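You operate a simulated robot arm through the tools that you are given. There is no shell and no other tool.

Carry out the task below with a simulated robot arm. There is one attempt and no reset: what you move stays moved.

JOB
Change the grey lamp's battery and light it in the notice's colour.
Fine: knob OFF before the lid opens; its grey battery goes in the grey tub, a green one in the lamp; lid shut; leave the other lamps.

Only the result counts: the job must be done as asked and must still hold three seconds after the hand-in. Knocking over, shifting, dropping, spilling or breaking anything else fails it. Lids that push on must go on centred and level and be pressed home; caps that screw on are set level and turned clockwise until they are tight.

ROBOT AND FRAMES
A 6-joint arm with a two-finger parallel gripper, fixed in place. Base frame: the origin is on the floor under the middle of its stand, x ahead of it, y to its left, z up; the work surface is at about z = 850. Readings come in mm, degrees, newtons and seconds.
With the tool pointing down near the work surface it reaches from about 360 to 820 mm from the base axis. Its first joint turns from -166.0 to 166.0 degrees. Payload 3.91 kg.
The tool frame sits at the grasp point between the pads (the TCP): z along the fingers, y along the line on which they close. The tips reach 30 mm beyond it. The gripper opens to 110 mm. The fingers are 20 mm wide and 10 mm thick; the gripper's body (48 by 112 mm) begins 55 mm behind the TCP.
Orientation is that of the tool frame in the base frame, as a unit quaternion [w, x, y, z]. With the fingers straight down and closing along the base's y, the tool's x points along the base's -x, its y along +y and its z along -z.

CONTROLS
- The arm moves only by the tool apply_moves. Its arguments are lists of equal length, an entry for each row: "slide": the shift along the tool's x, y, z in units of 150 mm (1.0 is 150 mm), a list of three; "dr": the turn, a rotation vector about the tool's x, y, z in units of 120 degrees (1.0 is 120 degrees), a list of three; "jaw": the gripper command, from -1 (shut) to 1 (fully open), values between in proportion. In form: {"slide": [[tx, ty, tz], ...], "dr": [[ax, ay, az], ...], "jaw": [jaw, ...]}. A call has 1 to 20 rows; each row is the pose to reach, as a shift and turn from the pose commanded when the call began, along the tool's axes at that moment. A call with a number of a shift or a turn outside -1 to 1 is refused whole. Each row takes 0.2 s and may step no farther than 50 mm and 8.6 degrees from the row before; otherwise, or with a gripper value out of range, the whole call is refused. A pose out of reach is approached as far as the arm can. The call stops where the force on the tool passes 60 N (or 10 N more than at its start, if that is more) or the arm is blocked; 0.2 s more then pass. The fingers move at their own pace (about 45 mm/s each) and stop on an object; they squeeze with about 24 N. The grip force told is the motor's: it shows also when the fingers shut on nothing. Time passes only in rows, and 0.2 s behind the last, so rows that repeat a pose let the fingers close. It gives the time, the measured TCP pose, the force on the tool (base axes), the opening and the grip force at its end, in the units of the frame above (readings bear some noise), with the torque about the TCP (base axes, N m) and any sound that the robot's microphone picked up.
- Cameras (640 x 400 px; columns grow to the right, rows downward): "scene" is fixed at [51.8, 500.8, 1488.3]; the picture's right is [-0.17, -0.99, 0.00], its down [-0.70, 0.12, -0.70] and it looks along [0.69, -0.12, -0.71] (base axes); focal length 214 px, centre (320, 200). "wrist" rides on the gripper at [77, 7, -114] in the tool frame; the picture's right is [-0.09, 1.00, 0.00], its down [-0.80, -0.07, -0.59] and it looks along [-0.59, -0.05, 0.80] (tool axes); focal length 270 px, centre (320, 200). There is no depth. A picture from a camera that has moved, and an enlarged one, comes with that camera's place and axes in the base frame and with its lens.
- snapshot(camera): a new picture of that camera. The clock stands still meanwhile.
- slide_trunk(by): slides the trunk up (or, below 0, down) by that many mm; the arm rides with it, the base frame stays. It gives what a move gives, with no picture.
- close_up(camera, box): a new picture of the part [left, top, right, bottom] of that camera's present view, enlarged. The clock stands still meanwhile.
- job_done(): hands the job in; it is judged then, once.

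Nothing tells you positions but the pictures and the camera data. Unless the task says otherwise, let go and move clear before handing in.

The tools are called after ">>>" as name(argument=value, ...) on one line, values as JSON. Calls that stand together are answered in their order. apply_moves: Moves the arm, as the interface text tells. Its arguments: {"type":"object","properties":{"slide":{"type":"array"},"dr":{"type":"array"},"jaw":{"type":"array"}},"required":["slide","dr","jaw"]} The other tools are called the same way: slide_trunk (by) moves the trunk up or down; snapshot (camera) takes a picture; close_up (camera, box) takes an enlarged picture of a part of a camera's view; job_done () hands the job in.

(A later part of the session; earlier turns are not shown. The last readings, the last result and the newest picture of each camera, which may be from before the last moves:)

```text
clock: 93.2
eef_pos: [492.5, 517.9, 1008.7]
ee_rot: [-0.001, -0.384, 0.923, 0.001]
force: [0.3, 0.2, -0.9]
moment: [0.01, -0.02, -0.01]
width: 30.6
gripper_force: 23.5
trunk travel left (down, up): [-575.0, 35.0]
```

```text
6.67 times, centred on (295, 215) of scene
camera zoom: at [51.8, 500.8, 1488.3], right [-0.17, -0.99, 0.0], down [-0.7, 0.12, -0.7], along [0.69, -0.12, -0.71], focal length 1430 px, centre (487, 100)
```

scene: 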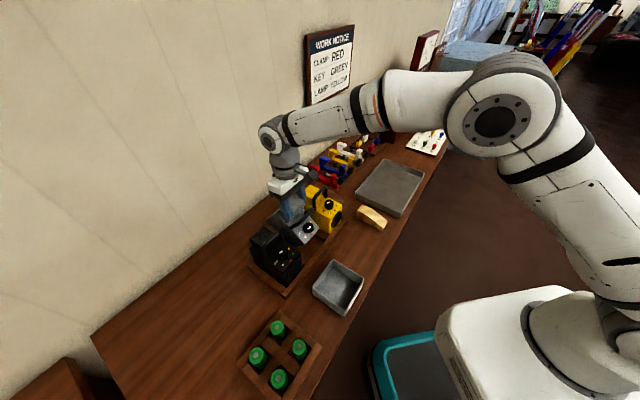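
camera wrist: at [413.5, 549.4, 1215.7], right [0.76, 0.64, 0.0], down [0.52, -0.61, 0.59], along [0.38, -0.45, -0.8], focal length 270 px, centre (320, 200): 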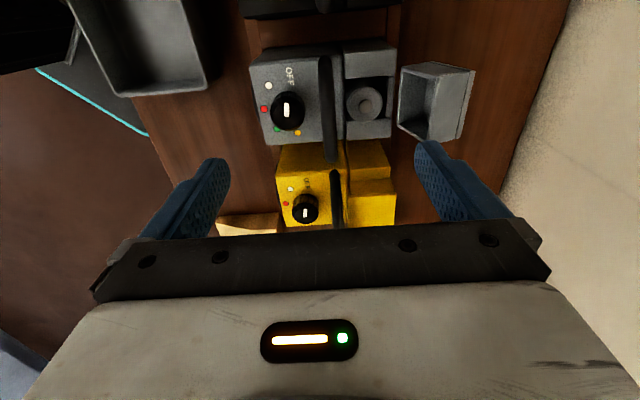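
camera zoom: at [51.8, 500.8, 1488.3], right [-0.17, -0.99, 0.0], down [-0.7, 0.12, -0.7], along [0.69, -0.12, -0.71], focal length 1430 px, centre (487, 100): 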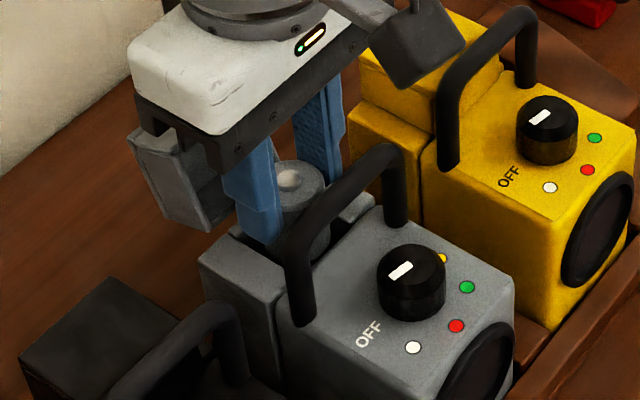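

The battery is coming out cleanly. I'll lift it clear.

>>> apply_moves(slide=[[0, 0, -0.1], [0, 0, -0.25], [0, 0, -0.4], [0, 0, -0.55], [0, 0, -0.7], [0, 0, -0.8]], dr=[[0, 0, 0], [0, 0, 0], [0, 0, 0], [0, 0, 0], [0, 0, 0], [0, 0, 0]], jaw=[-1, -1, -1, -1, -1, -1])

>>> close_up(camera="scene", box=[255, 150, 345, 240])

>>> close_up(camera="scene", box=[300, 250, 380, 330])

```text
clock: 94.6
eef_pos: [492.2, 515.1, 1128.2]
ee_rot: [-0.003, -0.384, 0.923, 0.001]
force: [0.4, -0.4, -1.3]
moment: [0.01, 0.0, 0.03]
width: 30.8
gripper_force: 24.0
trunk travel left (down, up): [-575.0, 35.0]
```

```text
4.44 times, centred on (300, 195) of scene
camera zoom: at [51.8, 500.8, 1488.3], right [-0.17, -0.99, 0.0], down [-0.7, 0.12, -0.7], along [0.69, -0.12, -0.71], focal length 953 px, centre (409, 222)
```

zoom: 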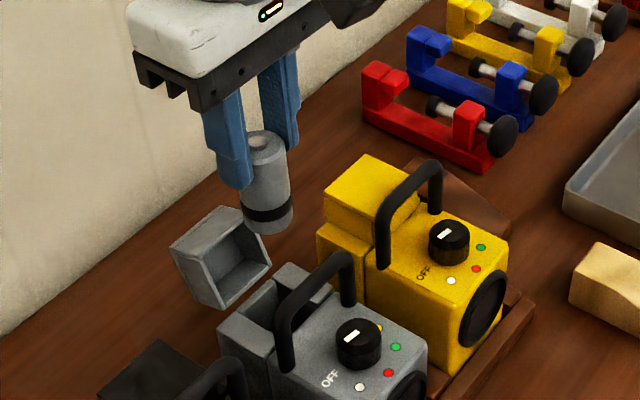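

```text
5.00 times, centred on (340, 290) of scene
camera zoom: at [51.8, 500.8, 1488.3], right [-0.17, -0.99, 0.0], down [-0.7, 0.12, -0.7], along [0.69, -0.12, -0.71], focal length 1072 px, centre (220, -250)
```

zoom: 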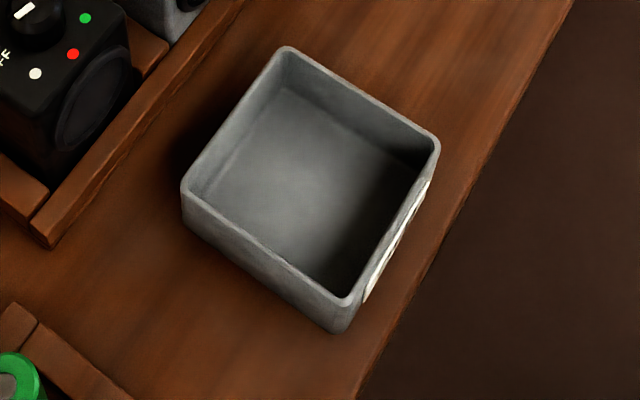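

The grey battery is out (about 62 mm long, nub up). The tub's centre is near base (300, 403), radial about 498, lateral 73. I'll carry the battery there at a safe height.

>>> apply_moves(slide=[[0.167, 0.045, 0], [0.333, 0.09, 0], [0.5, 0.135, 0], [0.667, 0.18, 0], [0.833, 0.225, 0], [1.0, 0.27, 0]], dr=[[0, 0, 0], [0, 0, 0], [0, 0, 0], [0, 0, 0], [0, 0, 0], [0, 0, 0]], jaw=[-1, -1, -1, -1, -1, -1])

>>> apply_moves(slide=[[0.1, 0.03, 0], [0.2, 0.06, 0], [0.3, 0.09, 0], [0.42, 0.11, 0], [0.42, 0.11, 0]], dr=[[0, 0, 0], [0, 0, 0], [0, 0, 0], [0, 0, 0], [0, 0, 0]], jaw=[-1, -1, -1, -1, -1])

>>> snapshot(camera="scene")

>>> snapshot(camera="wrist")

```text
clock: 96.0
eef_pos: [357.6, 437.7, 1127.0]
ee_rot: [-0.001, -0.384, 0.923, 0.001]
force: [0.1, 0.5, -0.3]
moment: [0.0, 0.02, 0.01]
width: 30.8
gripper_force: 24.1
trunk travel left (down, up): [-575.0, 35.0]
```

```text
clock: 97.2
eef_pos: [302.4, 404.6, 1129.0]
ee_rot: [-0.001, -0.384, 0.923, 0.001]
force: [-0.1, 0.8, -1.8]
moment: [-0.01, -0.01, -0.01]
width: 30.9
gripper_force: 23.9
trunk travel left (down, up): [-575.0, 35.0]
```

```text
taken
```

scene: 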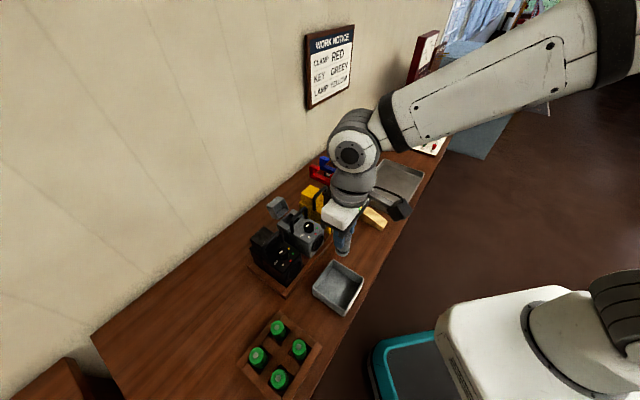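

```text
taken
camera wrist: at [242.7, 356.6, 1242.3], right [-0.64, 0.76, 0.0], down [0.62, 0.52, 0.59], along [0.45, 0.38, -0.81], focal length 270 px, centre (320, 200)
```

wrist: 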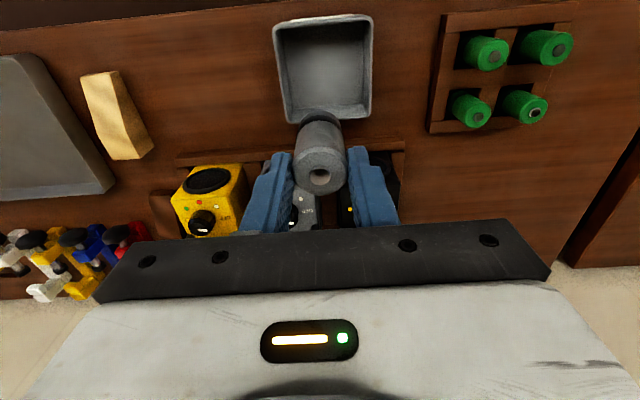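

>>> close_up(camera="wrist", box=[250, 0, 410, 140])

```text
2.86 times, centred on (330, 70) of wrist
camera zoom: at [242.7, 356.6, 1242.3], right [-0.64, 0.76, 0.0], down [0.62, 0.52, 0.59], along [0.45, 0.38, -0.81], focal length 772 px, centre (291, 571)
```

zoom: 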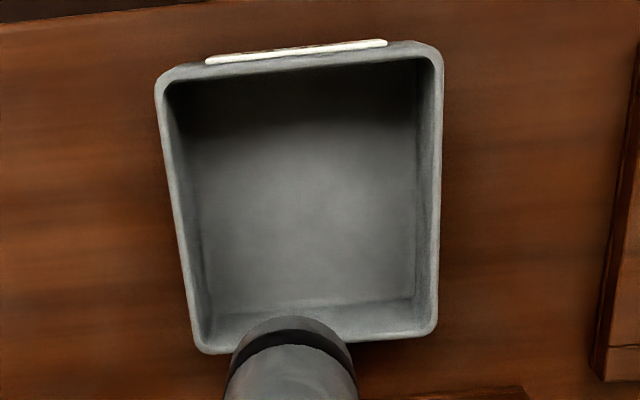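

The tub's centre is at radial 498, lateral 81. I'll shift 8 mm sideways and lower the battery into it.

>>> apply_moves(slide=[[0.005, 0.03, 0.0], [0.01, 0.057, 0.15], [0.01, 0.057, 0.35], [0.01, 0.057, 0.55], [0.01, 0.057, 0.75], [0.01, 0.057, 0.95]], dr=[[0, 0, 0], [0, 0, 0], [0, 0, 0], [0, 0, 0], [0, 0, 0], [0, 0, 0]], jaw=[-1, -1, -1, -1, -1, -1])

>>> close_up(camera="scene", box=[290, 230, 390, 330])

```text
clock: 98.6
eef_pos: [294.6, 410.3, 985.7]
ee_rot: [-0.001, -0.384, 0.923, 0.001]
force: [-0.3, 0.4, -1.0]
moment: [0.0, 0.02, -0.02]
width: 30.9
gripper_force: 23.8
trunk travel left (down, up): [-575.0, 35.0]
```

```text
4.00 times, centred on (340, 280) of scene
camera zoom: at [51.8, 500.8, 1488.3], right [-0.17, -0.99, 0.0], down [-0.7, 0.12, -0.7], along [0.69, -0.12, -0.71], focal length 858 px, centre (240, -120)
```

zoom: 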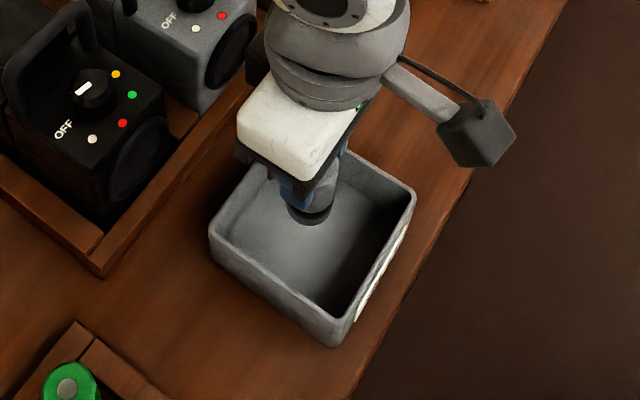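

>>> apply_moves(slide=[[0, 0, 0.12], [0, 0, 0.24], [0, 0, 0.3], [0, 0, 0.32], [0, 0, 0.335]], dr=[[0, 0, 0], [0, 0, 0], [0, 0, 0], [0, 0, 0], [0, 0, 0]], jaw=[-1, -1, -1, -1, -1])

>>> close_up(camera="scene", box=[290, 230, 390, 330])

```text
clock: 99.8
eef_pos: [294.0, 411.1, 935.7]
ee_rot: [-0.001, -0.384, 0.923, 0.0]
force: [1.4, -0.1, -1.6]
moment: [0.01, 0.01, -0.01]
width: 30.7
gripper_force: 24.0
trunk travel left (down, up): [-575.0, 35.0]
```

```text
4.00 times, centred on (340, 280) of scene
camera zoom: at [51.8, 500.8, 1488.3], right [-0.17, -0.99, 0.0], down [-0.7, 0.12, -0.7], along [0.69, -0.12, -0.71], focal length 858 px, centre (240, -120)
```

zoom: 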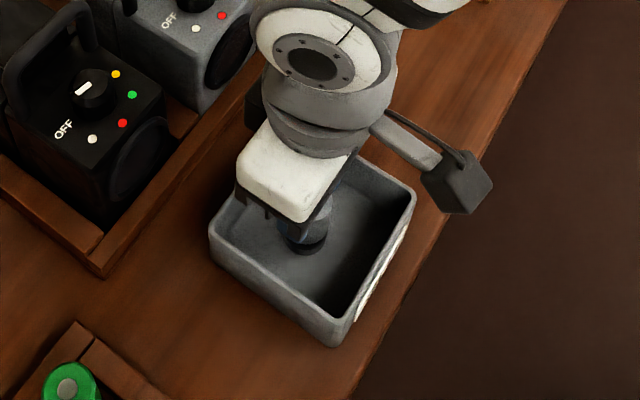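

>>> apply_moves(slide=[[0, 0, 0.013], [0, 0, 0.026], [0, 0, 0.039], [0, 0, 0.05]], dr=[[0, 0, 0], [0, 0, 0], [0, 0, 0], [0, 0, 0]], jaw=[-1, -1, -1, -1])

```text
clock: 100.8
eef_pos: [293.8, 410.5, 929.8]
ee_rot: [0.001, -0.384, 0.923, 0.001]
force: [-0.6, 0.3, 14.8]
moment: [-0.05, 0.16, 0.02]
width: 30.6
gripper_force: 23.8
trunk travel left (down, up): [-575.0, 35.0]
```

The battery is standing on the tub floor. I'll ease off, release, and rise.

>>> apply_moves(slide=[[0, 0, -0.008], [0, 0, -0.008], [0, 0, -0.008], [0, 0, -0.008], [0, 0, -0.2], [0, 0, -0.45], [0, 0, -0.75], [0, 0, -1.0]], dr=[[0, 0, 0], [0, 0, 0], [0, 0, 0], [0, 0, 0], [0, 0, 0], [0, 0, 0], [0, 0, 0], [0, 0, 0]], jaw=[-0.7, -0.4, -0.1, -0.1, -0.1, -0.1, -0.1, -0.1])

>>> snapshot(camera="scene")

>>> snapshot(camera="wrist")

>>> close_up(camera="scene", box=[230, 300, 330, 400])

```text
clock: 102.6
eef_pos: [295.8, 409.8, 1079.1]
ee_rot: [-0.001, -0.384, 0.923, 0.0]
force: [0.0, -0.2, 0.0]
moment: [0.0, 0.03, -0.03]
width: 49.5
gripper_force: 0.1
trunk travel left (down, up): [-575.0, 35.0]
```

```text
taken
```

scene: 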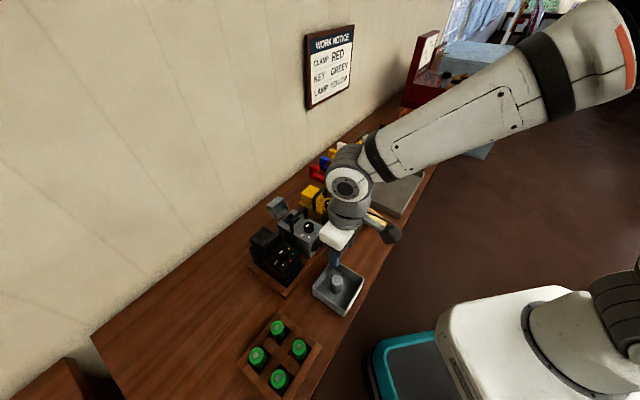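

```text
taken
camera wrist: at [235.5, 360.9, 1193.2], right [-0.64, 0.76, 0.0], down [0.62, 0.52, 0.59], along [0.45, 0.38, -0.81], focal length 270 px, centre (320, 200)
```

wrist: 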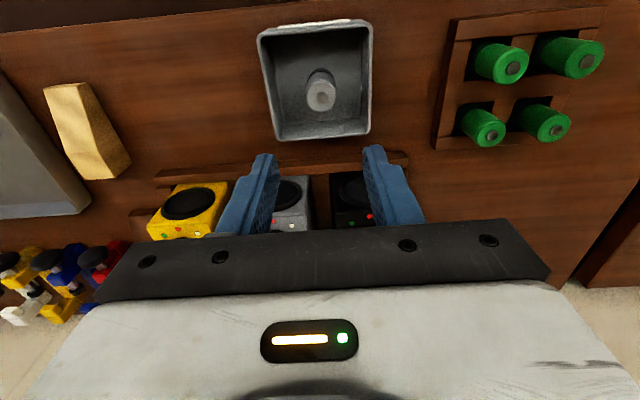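

```text
4.00 times, centred on (280, 350) of scene
camera zoom: at [51.8, 500.8, 1488.3], right [-0.17, -0.99, 0.0], down [-0.7, 0.12, -0.7], along [0.69, -0.12, -0.71], focal length 858 px, centre (480, -400)
```

zoom: 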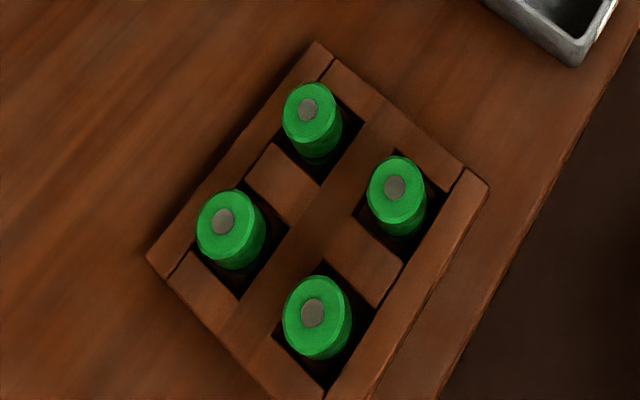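

The grey battery stands in the tub. Now I'll move over the rack of green batteries.

>>> apply_moves(slide=[[-0.022, 0.167, 0], [-0.044, 0.333, 0], [-0.067, 0.5, 0], [-0.089, 0.667, 0], [-0.111, 0.833, 0], [-0.133, 1.0, 0]], dr=[[0, 0, 0], [0, 0, 0], [0, 0, 0], [0, 0, 0], [0, 0, 0], [0, 0, 0]], jaw=[-0.1, -0.1, -0.1, -0.1, -0.1, -0.1])

>>> snapshot(camera="wrist")

>>> close_up(camera="wrist", box=[250, 0, 430, 180])

```text
clock: 104.0
eef_pos: [201.9, 530.6, 1078.3]
ee_rot: [-0.001, -0.384, 0.923, 0.0]
force: [-0.1, 0.1, 0.0]
moment: [-0.01, -0.01, 0.03]
width: 49.2
gripper_force: 0.0
trunk travel left (down, up): [-575.0, 35.0]
```

```text
taken
camera wrist: at [142.8, 482.0, 1192.6], right [-0.64, 0.76, 0.0], down [0.62, 0.52, 0.59], along [0.45, 0.38, -0.81], focal length 270 px, centre (320, 200)
```

wrist: 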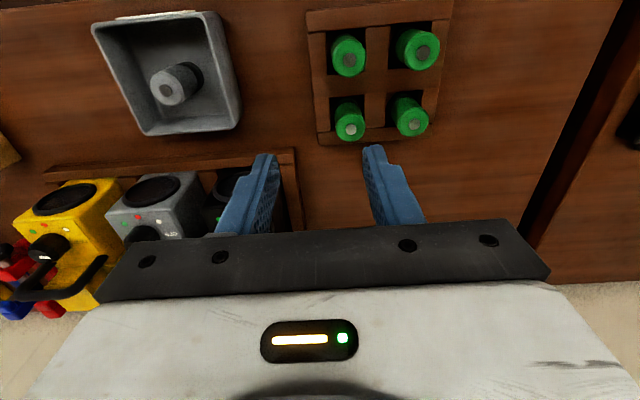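

```text
2.22 times, centred on (340, 90) of wrist
camera zoom: at [142.8, 482.0, 1192.6], right [-0.64, 0.76, 0.0], down [0.62, 0.52, 0.59], along [0.45, 0.38, -0.81], focal length 601 px, centre (276, 444)
```

zoom: 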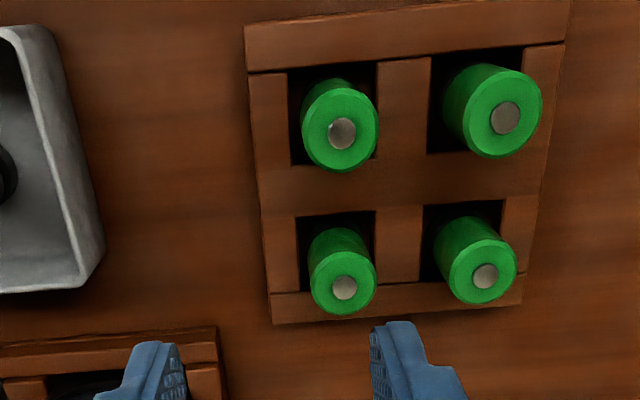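

>>> apply_moves(slide=[[-0.064, 0.064, 0], [-0.129, 0.127, 0], [-0.193, 0.191, 0], [-0.193, 0.191, 0.15], [-0.193, 0.191, 0.3]], dr=[[0, 0, 0], [0, 0, 0], [0, 0, 0], [0, 0, 0], [0, 0, 0]], jaw=[-0.05, -0.05, -0.05, -0.05, -0.05])

>>> snapshot(camera="wrist")

>>> close_up(camera="wrist", box=[230, 30, 410, 210])

```text
clock: 105.2
eef_pos: [201.9, 571.4, 1032.9]
ee_rot: [-0.001, -0.384, 0.923, 0.001]
force: [0.3, -0.1, 0.1]
moment: [0.0, -0.03, 0.02]
width: 52.2
gripper_force: 0.1
trunk travel left (down, up): [-575.0, 35.0]
```

```text
taken
camera wrist: at [142.8, 522.4, 1147.1], right [-0.64, 0.76, 0.0], down [0.62, 0.52, 0.59], along [0.45, 0.38, -0.81], focal length 270 px, centre (320, 200)
```

wrist: 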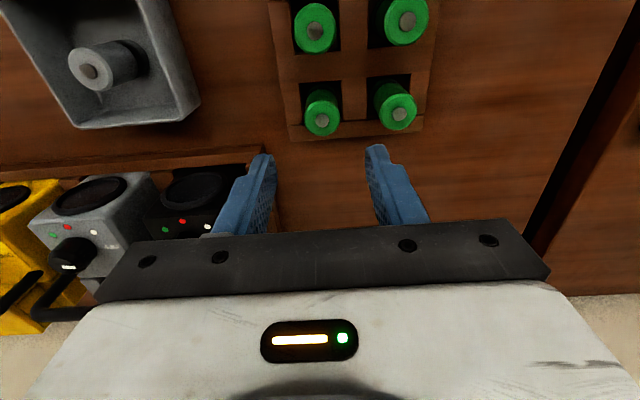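

```text
2.22 times, centred on (320, 120) of wrist
camera zoom: at [142.8, 522.4, 1147.1], right [-0.64, 0.76, 0.0], down [0.62, 0.52, 0.59], along [0.45, 0.38, -0.81], focal length 601 px, centre (320, 378)
```

zoom: 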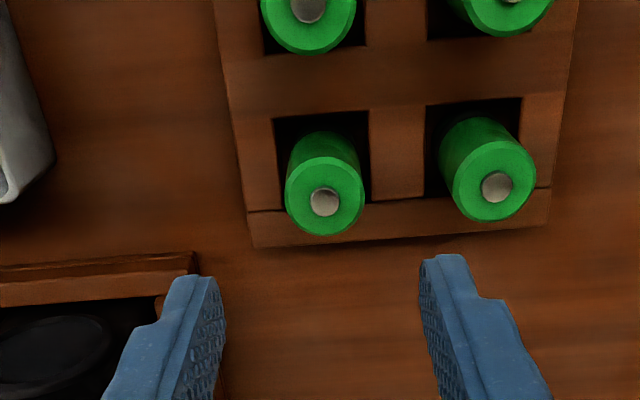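

Triangulating from two views puts green battery A's top at radial 554.5, lateral 262.4, z ≈ 910. I'll go down over it with the same grip depth I used on the grey one.

>>> apply_moves(slide=[[-0.0513, 0.0073, 0.05], [-0.0513, 0.0073, 0.2], [-0.0513, 0.0073, 0.35], [-0.0513, 0.0073, 0.5], [-0.0513, 0.0073, 0.62], [-0.0513, 0.0073, 0.67]], dr=[[0, 0, 0], [0, 0, 0], [0, 0, 0], [0, 0, 0], [0, 0, 0], [0, 0, 0]], jaw=[-0.16, -0.16, -0.16, -0.16, -0.16, -0.16])

>>> close_up(camera="wrist", box=[230, 80, 410, 230])

>>> close_up(camera="scene", box=[240, 300, 320, 380])

```text
clock: 106.6
eef_pos: [207.6, 578.3, 932.1]
ee_rot: [0.0, -0.384, 0.923, 0.001]
force: [0.1, 0.3, -0.9]
moment: [-0.01, 0.0, 0.01]
width: 46.1
gripper_force: 0.0
trunk travel left (down, up): [-575.0, 35.0]
```

```text
2.67 times, centred on (320, 155) of wrist
camera zoom: at [147.5, 529.6, 1047.0], right [-0.64, 0.76, 0.0], down [0.62, 0.52, 0.59], along [0.45, 0.38, -0.81], focal length 721 px, centre (320, 320)
```

zoom: 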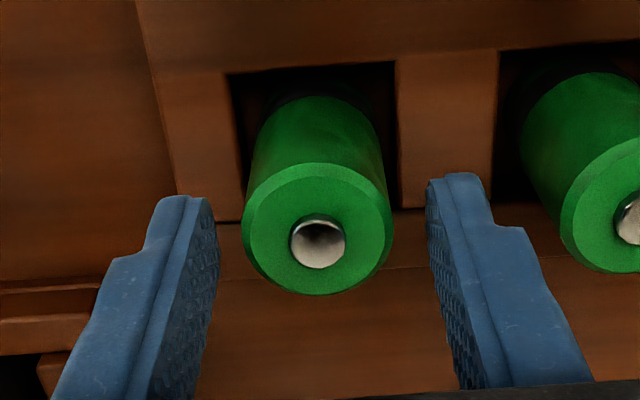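

```text
5.00 times, centred on (280, 340) of scene
camera zoom: at [51.8, 500.8, 1488.3], right [-0.17, -0.99, 0.0], down [-0.7, 0.12, -0.7], along [0.69, -0.12, -0.71], focal length 1072 px, centre (520, -500)
```

zoom: 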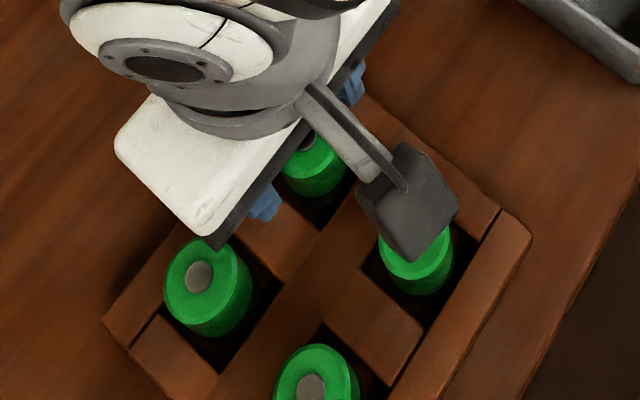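

Centred. I'll lower the last 3.5 mm and close.

>>> apply_moves(slide=[[0.003, 0, 0.0233], [0.003, 0, 0.0233], [0.003, 0, 0.0233], [0.003, 0, 0.0233], [0.003, 0, 0.0233]], dr=[[0, 0, 0], [0, 0, 0], [0, 0, 0], [0, 0, 0], [0, 0, 0]], jaw=[-0.16, -0.4, -0.7, -1, -1])

>>> close_up(camera="wrist", box=[230, 80, 410, 230])

```text
clock: 107.8
eef_pos: [207.4, 577.9, 929.7]
ee_rot: [-0.002, -0.384, 0.923, 0.0]
force: [-0.3, -0.6, -0.2]
moment: [0.01, -0.01, -0.02]
width: 30.6
gripper_force: 23.5
trunk travel left (down, up): [-575.0, 35.0]
```

```text
2.67 times, centred on (320, 155) of wrist
camera zoom: at [147.2, 528.9, 1043.7], right [-0.64, 0.76, 0.0], down [0.62, 0.52, 0.59], along [0.45, 0.38, -0.81], focal length 721 px, centre (320, 320)
```

zoom: 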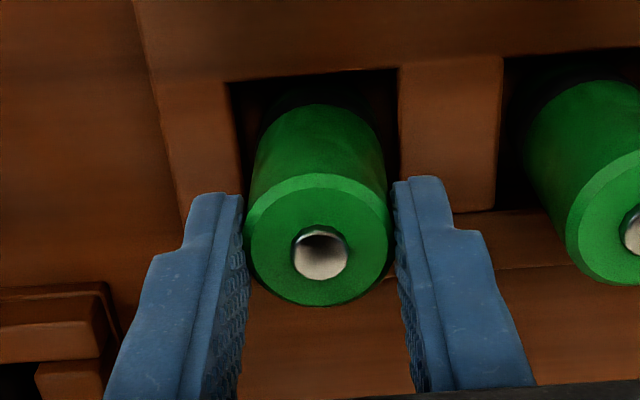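

The green battery is gripped (30.6 mm). I'll lift it straight up out of the rack.

>>> apply_moves(slide=[[0, 0, -0.05], [0, 0, -0.15], [0, 0, -0.3], [0, 0, -0.48], [0, 0, -0.66], [0, 0, -0.84], [0, 0, -1.0]], dr=[[0, 0, 0], [0, 0, 0], [0, 0, 0], [0, 0, 0], [0, 0, 0], [0, 0, 0], [0, 0, 0]], jaw=[-1, -1, -1, -1, -1, -1, -1])

>>> close_up(camera="scene", box=[210, 240, 340, 370])

```text
clock: 109.4
eef_pos: [207.4, 577.3, 1079.5]
ee_rot: [-0.001, -0.384, 0.923, 0.0]
force: [0.5, 0.2, -1.1]
moment: [-0.03, 0.0, 0.02]
width: 30.8
gripper_force: 24.4
trunk travel left (down, up): [-575.0, 35.0]
```

```text
3.08 times, centred on (275, 305) of scene
camera zoom: at [51.8, 500.8, 1488.3], right [-0.17, -0.99, 0.0], down [-0.7, 0.12, -0.7], along [0.69, -0.12, -0.71], focal length 660 px, centre (458, -123)
```

zoom: 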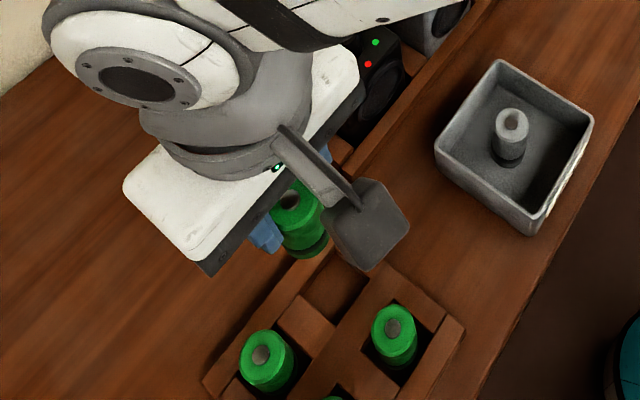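

>>> apply_moves(slide=[[0, 0, -0.16], [-0.05, -0.08, -0.3], [-0.15, -0.24, -0.32], [-0.26, -0.42, -0.32], [-0.37, -0.6, -0.32], [-0.48, -0.78, -0.32], [-0.6, -0.967, -0.32]], dr=[[0, 0, 0], [0, 0, 0], [0, 0, 0], [0, 0, 0], [0, 0, 0], [0, 0, 0], [0, 0, 0]], jaw=[-1, -1, -1, -1, -1, -1, -1])

>>> apply_moves(slide=[[-0.09, -0.13, 0], [-0.18, -0.26, 0], [-0.27, -0.39, 0], [-0.36, -0.52, 0], [-0.45, -0.65, 0], [-0.45, -0.65, 0]], dr=[[0, 0, 0], [0, 0, 0], [0, 0, 0], [0, 0, 0], [0, 0, 0], [0, 0, 0]], jaw=[-1, -1, -1, -1, -1, -1])

>>> snapshot(camera="wrist")

>>> close_up(camera="scene", box=[255, 150, 345, 240])

```text
clock: 111.0
eef_pos: [373.9, 539.1, 1125.9]
ee_rot: [-0.001, -0.384, 0.923, 0.001]
force: [-0.6, -0.1, -0.6]
moment: [-0.02, 0.02, 0.02]
width: 30.7
gripper_force: 24.3
trunk travel left (down, up): [-575.0, 35.0]
```

```text
clock: 112.4
eef_pos: [490.4, 518.8, 1127.7]
ee_rot: [-0.001, -0.384, 0.923, 0.0]
force: [-0.2, -0.1, -0.7]
moment: [0.02, 0.02, -0.01]
width: 31.0
gripper_force: 24.0
trunk travel left (down, up): [-575.0, 35.0]
```

```text
taken
camera wrist: at [430.6, 469.8, 1241.6], right [-0.64, 0.76, 0.0], down [0.62, 0.52, 0.59], along [0.45, 0.38, -0.81], focal length 270 px, centre (320, 200)
```

wrist: 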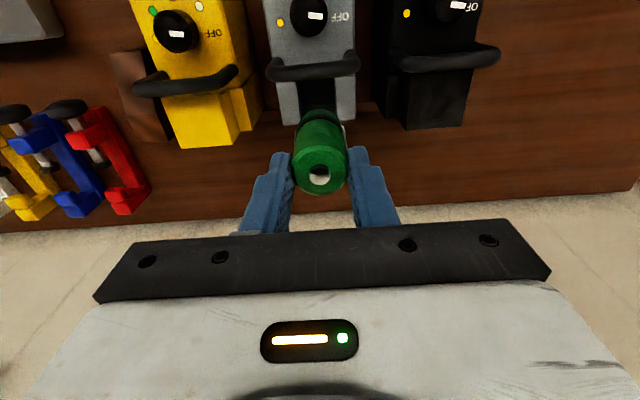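

```text
4.44 times, centred on (300, 195) of scene
camera zoom: at [51.8, 500.8, 1488.3], right [-0.17, -0.99, 0.0], down [-0.7, 0.12, -0.7], along [0.69, -0.12, -0.71], focal length 953 px, centre (409, 222)
```

zoom: 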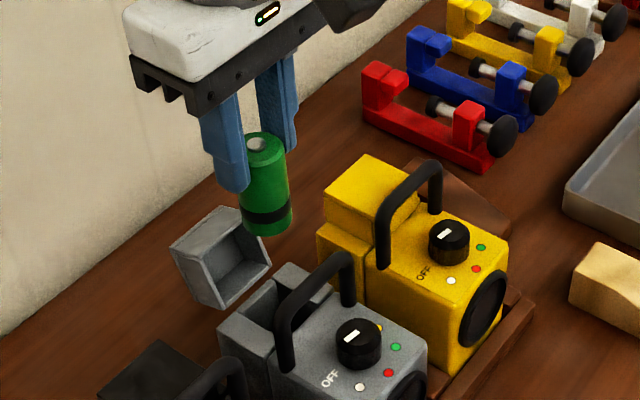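

>>> close_up(camera="wrist", box=[250, 60, 390, 200])

```text
2.86 times, centred on (320, 130) of wrist
camera zoom: at [430.6, 469.8, 1241.6], right [-0.64, 0.76, 0.0], down [0.62, 0.52, 0.59], along [0.45, 0.38, -0.81], focal length 772 px, centre (320, 400)
```

zoom: 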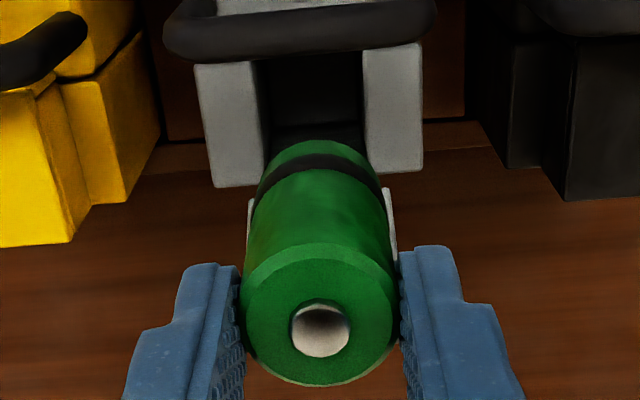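

The well centre is about 2.3 mm to one side and 2 mm outward from where I am. I'll correct and lower until the battery's bottom is just above the ledge.

>>> apply_moves(slide=[[-0.0127, -0.0153, 0.05], [-0.0127, -0.0153, 0.18], [-0.0127, -0.0153, 0.32], [-0.0127, -0.0153, 0.44], [-0.0127, -0.0153, 0.52], [-0.0127, -0.0153, 0.54]], dr=[[0, 0, 0], [0, 0, 0], [0, 0, 0], [0, 0, 0], [0, 0, 0], [0, 0, 0]], jaw=[-1, -1, -1, -1, -1, -1])

>>> close_up(camera="wrist", box=[230, 40, 410, 200])

>>> close_up(camera="scene", box=[265, 180, 325, 240])

```text
clock: 113.8
eef_pos: [493.1, 518.3, 1046.7]
ee_rot: [-0.002, -0.385, 0.923, 0.0]
force: [-0.7, -0.8, -1.1]
moment: [-0.03, 0.04, 0.02]
width: 31.0
gripper_force: 24.8
trunk travel left (down, up): [-575.0, 35.0]
```

```text
2.50 times, centred on (320, 120) of wrist
camera zoom: at [433.7, 469.1, 1159.6], right [-0.64, 0.76, 0.0], down [0.62, 0.52, 0.59], along [0.45, 0.38, -0.81], focal length 676 px, centre (320, 400)
```

zoom: 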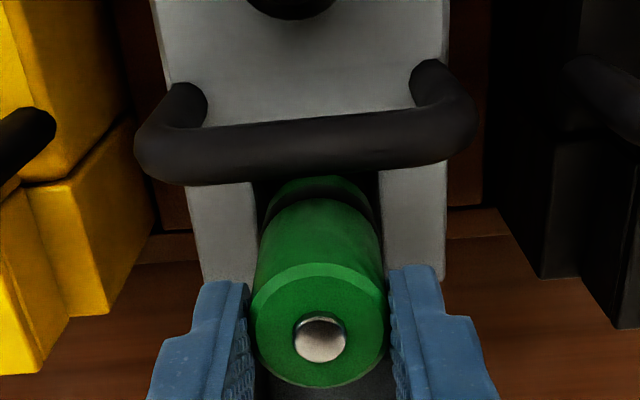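

```text
6.67 times, centred on (295, 210) of scene
camera zoom: at [51.8, 500.8, 1488.3], right [-0.17, -0.99, 0.0], down [-0.7, 0.12, -0.7], along [0.69, -0.12, -0.71], focal length 1430 px, centre (487, 133)
```

zoom: 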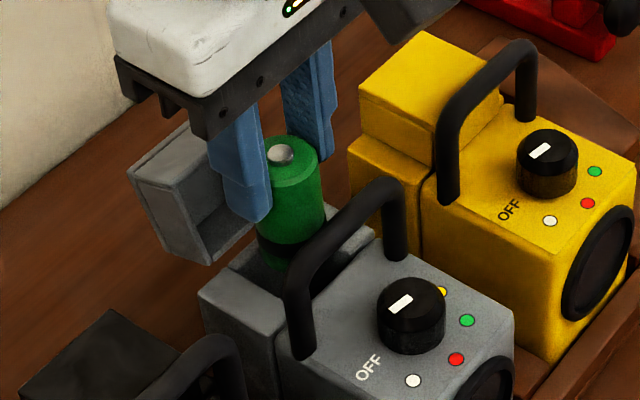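

Aligned. Lowering into the well in two stages.

>>> apply_moves(slide=[[0, 0, 0.03], [0, 0, 0.06], [0, 0, 0.09], [0, 0, 0.12], [0, 0, 0.15]], dr=[[0, 0, 0], [0, 0, 0], [0, 0, 0], [0, 0, 0], [0, 0, 0]], jaw=[-1, -1, -1, -1, -1])

>>> close_up(camera="scene", box=[265, 180, 325, 240])

```text
clock: 115.0
eef_pos: [492.9, 517.7, 1026.6]
ee_rot: [0.002, -0.384, 0.923, 0.001]
force: [4.3, 4.9, 21.5]
moment: [0.19, 0.06, -0.05]
width: 31.1
gripper_force: 24.3
trunk travel left (down, up): [-575.0, 35.0]
```

```text
6.67 times, centred on (295, 210) of scene
camera zoom: at [51.8, 500.8, 1488.3], right [-0.17, -0.99, 0.0], down [-0.7, 0.12, -0.7], along [0.69, -0.12, -0.71], focal length 1430 px, centre (487, 133)
```

zoom: 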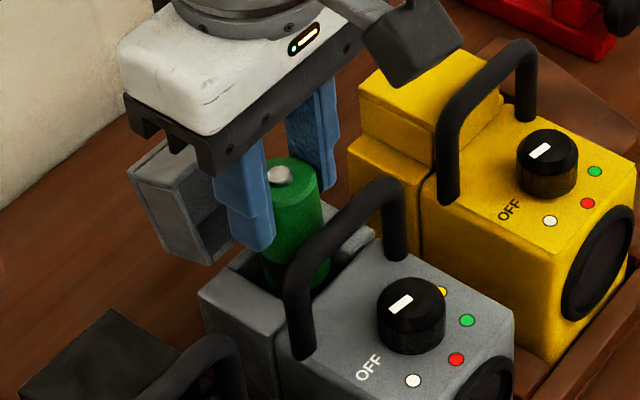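

>>> close_up(camera="wrist", box=[240, 70, 400, 210])

>>> close_up(camera="scene", box=[280, 195, 310, 225])

```text
2.86 times, centred on (320, 140) of wrist
camera zoom: at [433.0, 468.9, 1139.7], right [-0.64, 0.76, 0.0], down [0.61, 0.52, 0.6], along [0.46, 0.39, -0.8], focal length 772 px, centre (320, 371)
```

zoom: 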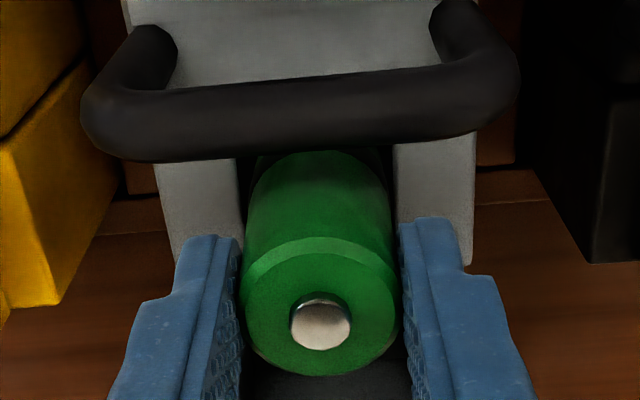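

```text
13.33 times, centred on (295, 210) of scene
camera zoom: at [51.8, 500.8, 1488.3], right [-0.17, -0.99, 0.0], down [-0.7, 0.12, -0.7], along [0.69, -0.12, -0.71], focal length 2860 px, centre (653, 67)
```

zoom: 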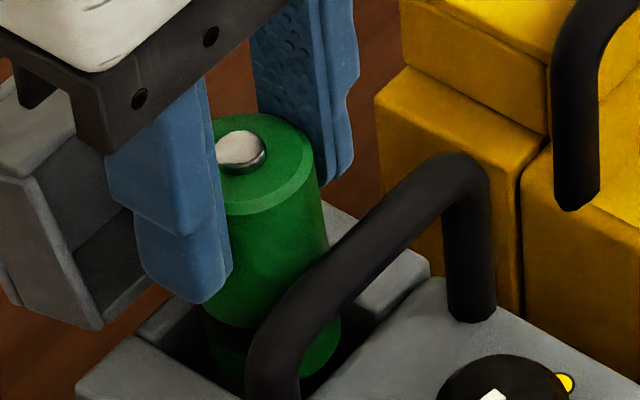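

The battery's bottom caught the front lip of the well (a 6 N outward push) and slid up a little in the grip. I'll raise it, shift 2.5 mm outward, and try again.

>>> apply_moves(slide=[[0, 0, -0.04], [-0.0167, 0, -0.04], [-0.0167, 0, -0.01], [-0.0167, 0, 0.02], [-0.0167, 0, 0.05]], dr=[[0, 0, 0], [0, 0, 0], [0, 0, 0], [0, 0, 0], [0, 0, 0]], jaw=[-1, -1, -1, -1, -1])

>>> close_up(camera="scene", box=[280, 195, 310, 225])

>>> close_up(camera="wrist", box=[240, 70, 400, 210])

```text
clock: 116.2
eef_pos: [492.8, 519.6, 1016.0]
ee_rot: [-0.002, -0.384, 0.923, 0.001]
force: [-0.3, 0.1, -1.8]
moment: [-0.01, 0.02, 0.02]
width: 30.8
gripper_force: 24.1
trunk travel left (down, up): [-575.0, 35.0]
```

```text
13.33 times, centred on (295, 210) of scene
camera zoom: at [51.8, 500.8, 1488.3], right [-0.17, -0.99, 0.0], down [-0.7, 0.12, -0.7], along [0.69, -0.12, -0.71], focal length 2860 px, centre (653, 67)
```

zoom: 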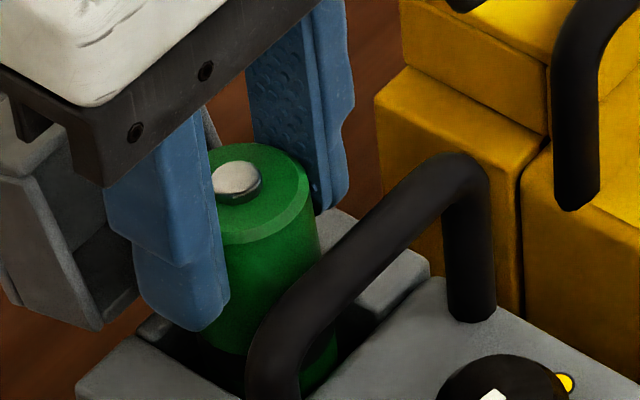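

```text
2.86 times, centred on (320, 140) of wrist
camera zoom: at [434.6, 471.3, 1129.5], right [-0.64, 0.76, 0.0], down [0.62, 0.52, 0.59], along [0.45, 0.38, -0.81], focal length 772 px, centre (320, 371)
```

zoom: 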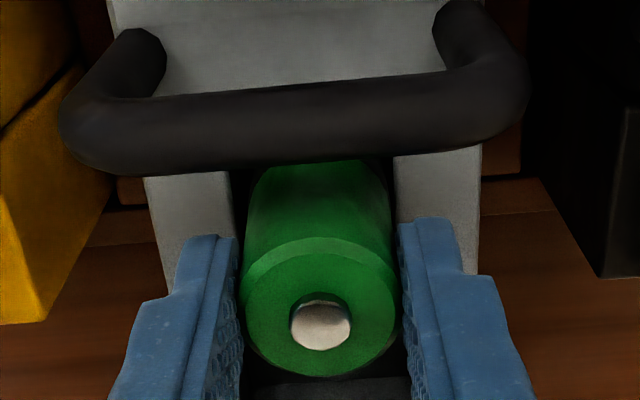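

It's going in freely now. I'll continue down to just above finger contact with the ledge.

>>> apply_moves(slide=[[0, 0, 0.04], [0, 0, 0.08], [0, 0, 0.12], [0, 0, 0.15], [0, 0, 0.165]], dr=[[0, 0, 0], [0, 0, 0], [0, 0, 0], [0, 0, 0], [0, 0, 0]], jaw=[-1, -1, -1, -1, -1])

>>> close_up(camera="scene", box=[280, 195, 310, 225])

>>> close_up(camera="wrist", box=[240, 70, 400, 210])

```text
clock: 117.4
eef_pos: [494.9, 519.1, 990.9]
ee_rot: [-0.001, -0.384, 0.923, 0.0]
force: [1.0, -0.1, -1.1]
moment: [0.02, 0.0, 0.03]
width: 31.0
gripper_force: 24.5
trunk travel left (down, up): [-575.0, 35.0]
```

```text
13.33 times, centred on (295, 210) of scene
camera zoom: at [51.8, 500.8, 1488.3], right [-0.17, -0.99, 0.0], down [-0.7, 0.12, -0.7], along [0.69, -0.12, -0.71], focal length 2860 px, centre (653, 67)
```

zoom: 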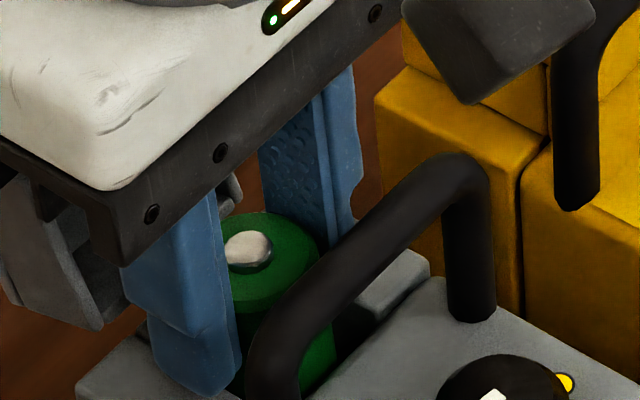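

```text
2.86 times, centred on (320, 140) of wrist
camera zoom: at [435.0, 471.1, 1105.0], right [-0.64, 0.76, 0.0], down [0.62, 0.52, 0.59], along [0.45, 0.38, -0.81], focal length 772 px, centre (320, 371)
```

zoom: 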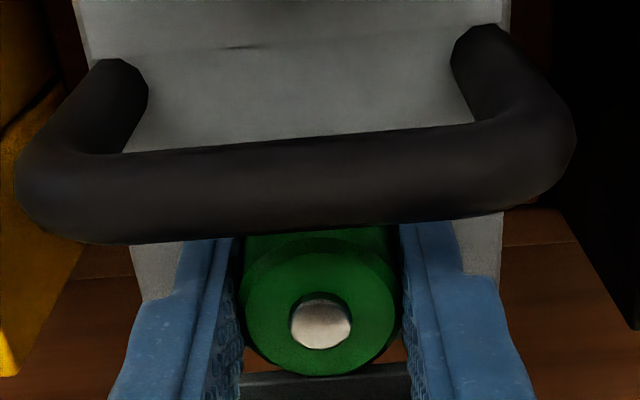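

>>> apply_moves(slide=[[0, 0, 0.01], [0, 0, 0.01], [0, 0, 0.01], [0, 0, 0.01], [0, 0, 0.01], [0, 0, 0.01]], dr=[[0, 0, 0], [0, 0, 0], [0, 0, 0], [0, 0, 0], [0, 0, 0], [0, 0, 0]], jaw=[-1, -0.42, -0.35, -0.25, -0.15, -0.09])

>>> close_up(camera="wrist", box=[240, 70, 400, 210])

>>> close_up(camera="scene", box=[280, 195, 310, 225])

```text
clock: 118.8
eef_pos: [493.7, 519.5, 989.8]
ee_rot: [0.0, -0.385, 0.923, -0.001]
force: [0.6, 0.7, 1.0]
moment: [0.02, 0.01, -0.01]
width: 49.9
gripper_force: 0.0
trunk travel left (down, up): [-575.0, 35.0]
```

```text
2.86 times, centred on (320, 140) of wrist
camera zoom: at [434.9, 471.1, 1103.8], right [-0.64, 0.76, 0.0], down [0.62, 0.52, 0.59], along [0.45, 0.38, -0.81], focal length 772 px, centre (320, 371)
```

zoom: 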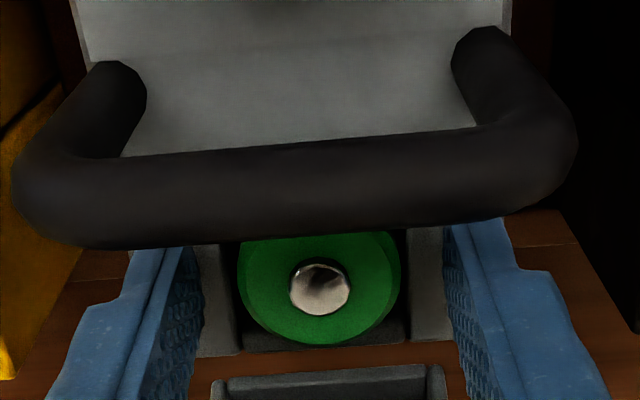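

```text
13.33 times, centred on (295, 210) of scene
camera zoom: at [51.8, 500.8, 1488.3], right [-0.17, -0.99, 0.0], down [-0.7, 0.12, -0.7], along [0.69, -0.12, -0.71], focal length 2860 px, centre (653, 67)
```

zoom: 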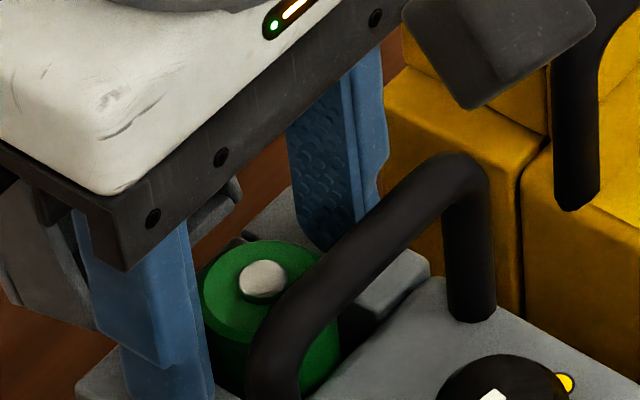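

The green battery has settled at the same depth the grey one had. I'll rise and check before closing the lid.

>>> apply_moves(slide=[[0, 0, -0.1], [0, 0, -0.25], [0, 0, -0.45], [0, 0, -0.65], [0, 0, -0.75]], dr=[[0, 0, 0], [0, 0, 0], [0, 0, 0], [0, 0, 0], [0, 0, 0]], jaw=[-0.09, -0.09, -0.09, -0.09, -0.09])

>>> close_up(camera="wrist", box=[220, 20, 420, 200])

>>> close_up(camera="scene", box=[265, 185, 325, 245])

```text
clock: 120.0
eef_pos: [494.6, 518.3, 1102.4]
ee_rot: [-0.001, -0.384, 0.923, 0.002]
force: [0.3, 0.7, -0.8]
moment: [0.01, 0.02, 0.01]
width: 50.1
gripper_force: 0.1
trunk travel left (down, up): [-575.0, 35.0]
```

```text
2.22 times, centred on (320, 110) of wrist
camera zoom: at [435.1, 470.5, 1216.2], right [-0.64, 0.76, 0.0], down [0.62, 0.52, 0.59], along [0.45, 0.38, -0.81], focal length 601 px, centre (320, 400)
```

zoom: 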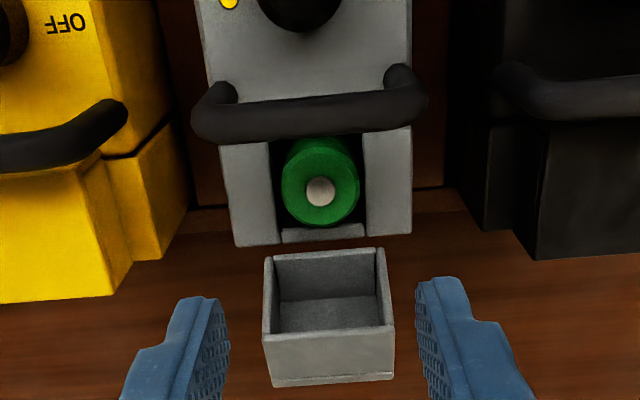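

```text
6.67 times, centred on (295, 215) of scene
camera zoom: at [51.8, 500.8, 1488.3], right [-0.17, -0.99, 0.0], down [-0.7, 0.12, -0.7], along [0.69, -0.12, -0.71], focal length 1430 px, centre (487, 100)
```

zoom: 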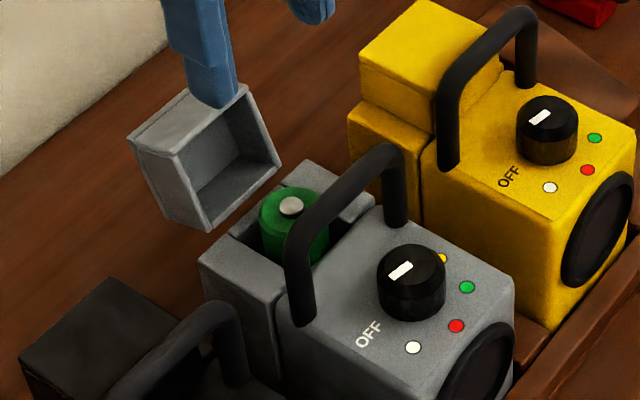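

The green battery is in, nub up. To close the lid I'll come down behind it with closed fingers, leaning inward 15° to stay within reach, and push it forward.

>>> apply_moves(slide=[[-0.1, 0.001, 0.02], [-0.2, 0.002, 0.04], [-0.3, 0.003, 0.06], [-0.405, 0.004, 0.076], [-0.405, 0.004, 0.076]], dr=[[0, -0.031, 0], [0, -0.062, 0], [0, -0.094, 0], [0, -0.125, 0], [0, -0.125, 0]], jaw=[-0.5, -0.8, -1, -1, -1])

>>> close_up(camera="wrist", box=[200, 20, 440, 220])

>>> close_up(camera="scene", box=[250, 160, 340, 250])

```text
clock: 121.2
eef_pos: [537.9, 563.7, 1090.4]
ee_rot: [0.119, -0.381, 0.916, 0.051]
force: [0.2, -0.3, 0.3]
moment: [0.0, -0.01, -0.06]
width: 0.2
gripper_force: 24.1
trunk travel left (down, up): [-575.0, 35.0]
```

```text
2.00 times, centred on (320, 120) of wrist
camera zoom: at [458.7, 495.8, 1180.1], right [-0.65, 0.76, 0.02], down [0.49, 0.39, 0.78], along [0.59, 0.52, -0.62], focal length 541 px, centre (320, 360)
```

zoom: 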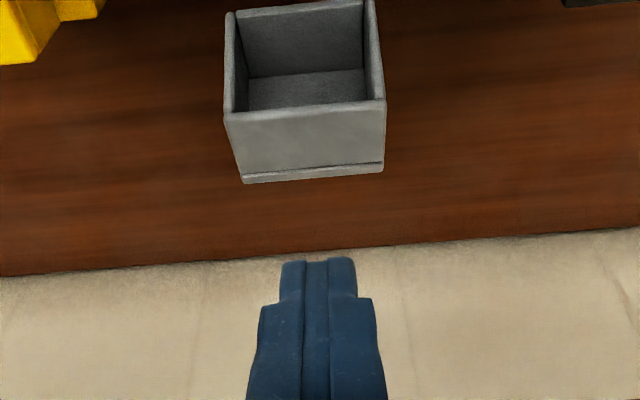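

```text
4.44 times, centred on (295, 205) of scene
camera zoom: at [51.8, 500.8, 1488.3], right [-0.17, -0.99, 0.0], down [-0.7, 0.12, -0.7], along [0.69, -0.12, -0.71], focal length 953 px, centre (431, 178)
```

zoom: 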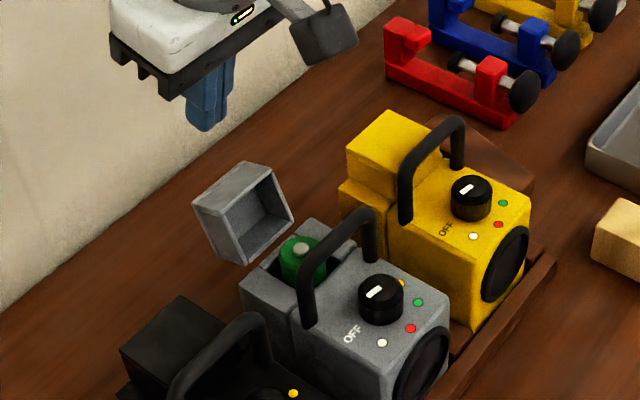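

>>> apply_moves(slide=[[-0.0193, 0, 0.08], [-0.0193, 0, 0.2], [-0.0193, 0, 0.32], [-0.0193, 0, 0.44], [-0.0193, 0, 0.532]], dr=[[0, 0, 0], [0, 0, 0], [0, 0, 0], [0, 0, 0], [0, 0, 0]], jaw=[-1, -1, -1, -1, -1])

>>> close_up(camera="wrist", box=[200, 20, 440, 220])

>>> close_up(camera="scene", box=[250, 160, 340, 250])

```text
clock: 122.4
eef_pos: [554.0, 581.2, 1014.0]
ee_rot: [0.119, -0.381, 0.915, 0.051]
force: [-0.6, 0.0, -0.2]
moment: [0.01, -0.03, 0.0]
width: 0.0
gripper_force: 24.1
trunk travel left (down, up): [-575.0, 35.0]
```

```text
2.00 times, centred on (320, 120) of wrist
camera zoom: at [474.8, 512.9, 1103.5], right [-0.65, 0.76, 0.02], down [0.49, 0.39, 0.78], along [0.59, 0.52, -0.63], focal length 541 px, centre (320, 360)
```

zoom: 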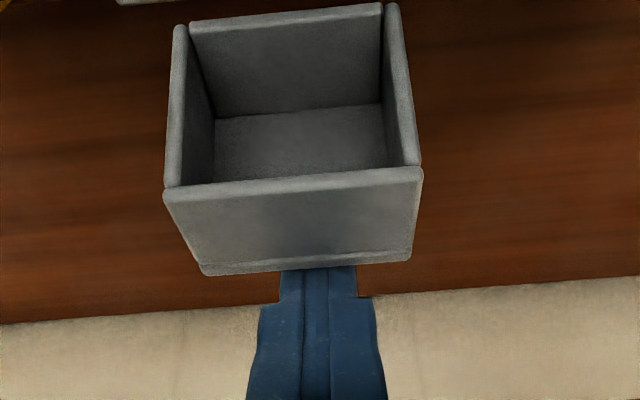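

```text
4.44 times, centred on (295, 205) of scene
camera zoom: at [51.8, 500.8, 1488.3], right [-0.17, -0.99, 0.0], down [-0.7, 0.12, -0.7], along [0.69, -0.12, -0.71], focal length 953 px, centre (431, 178)
```

zoom: 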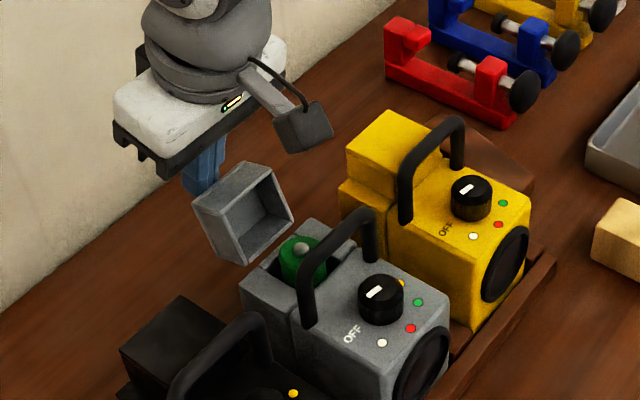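

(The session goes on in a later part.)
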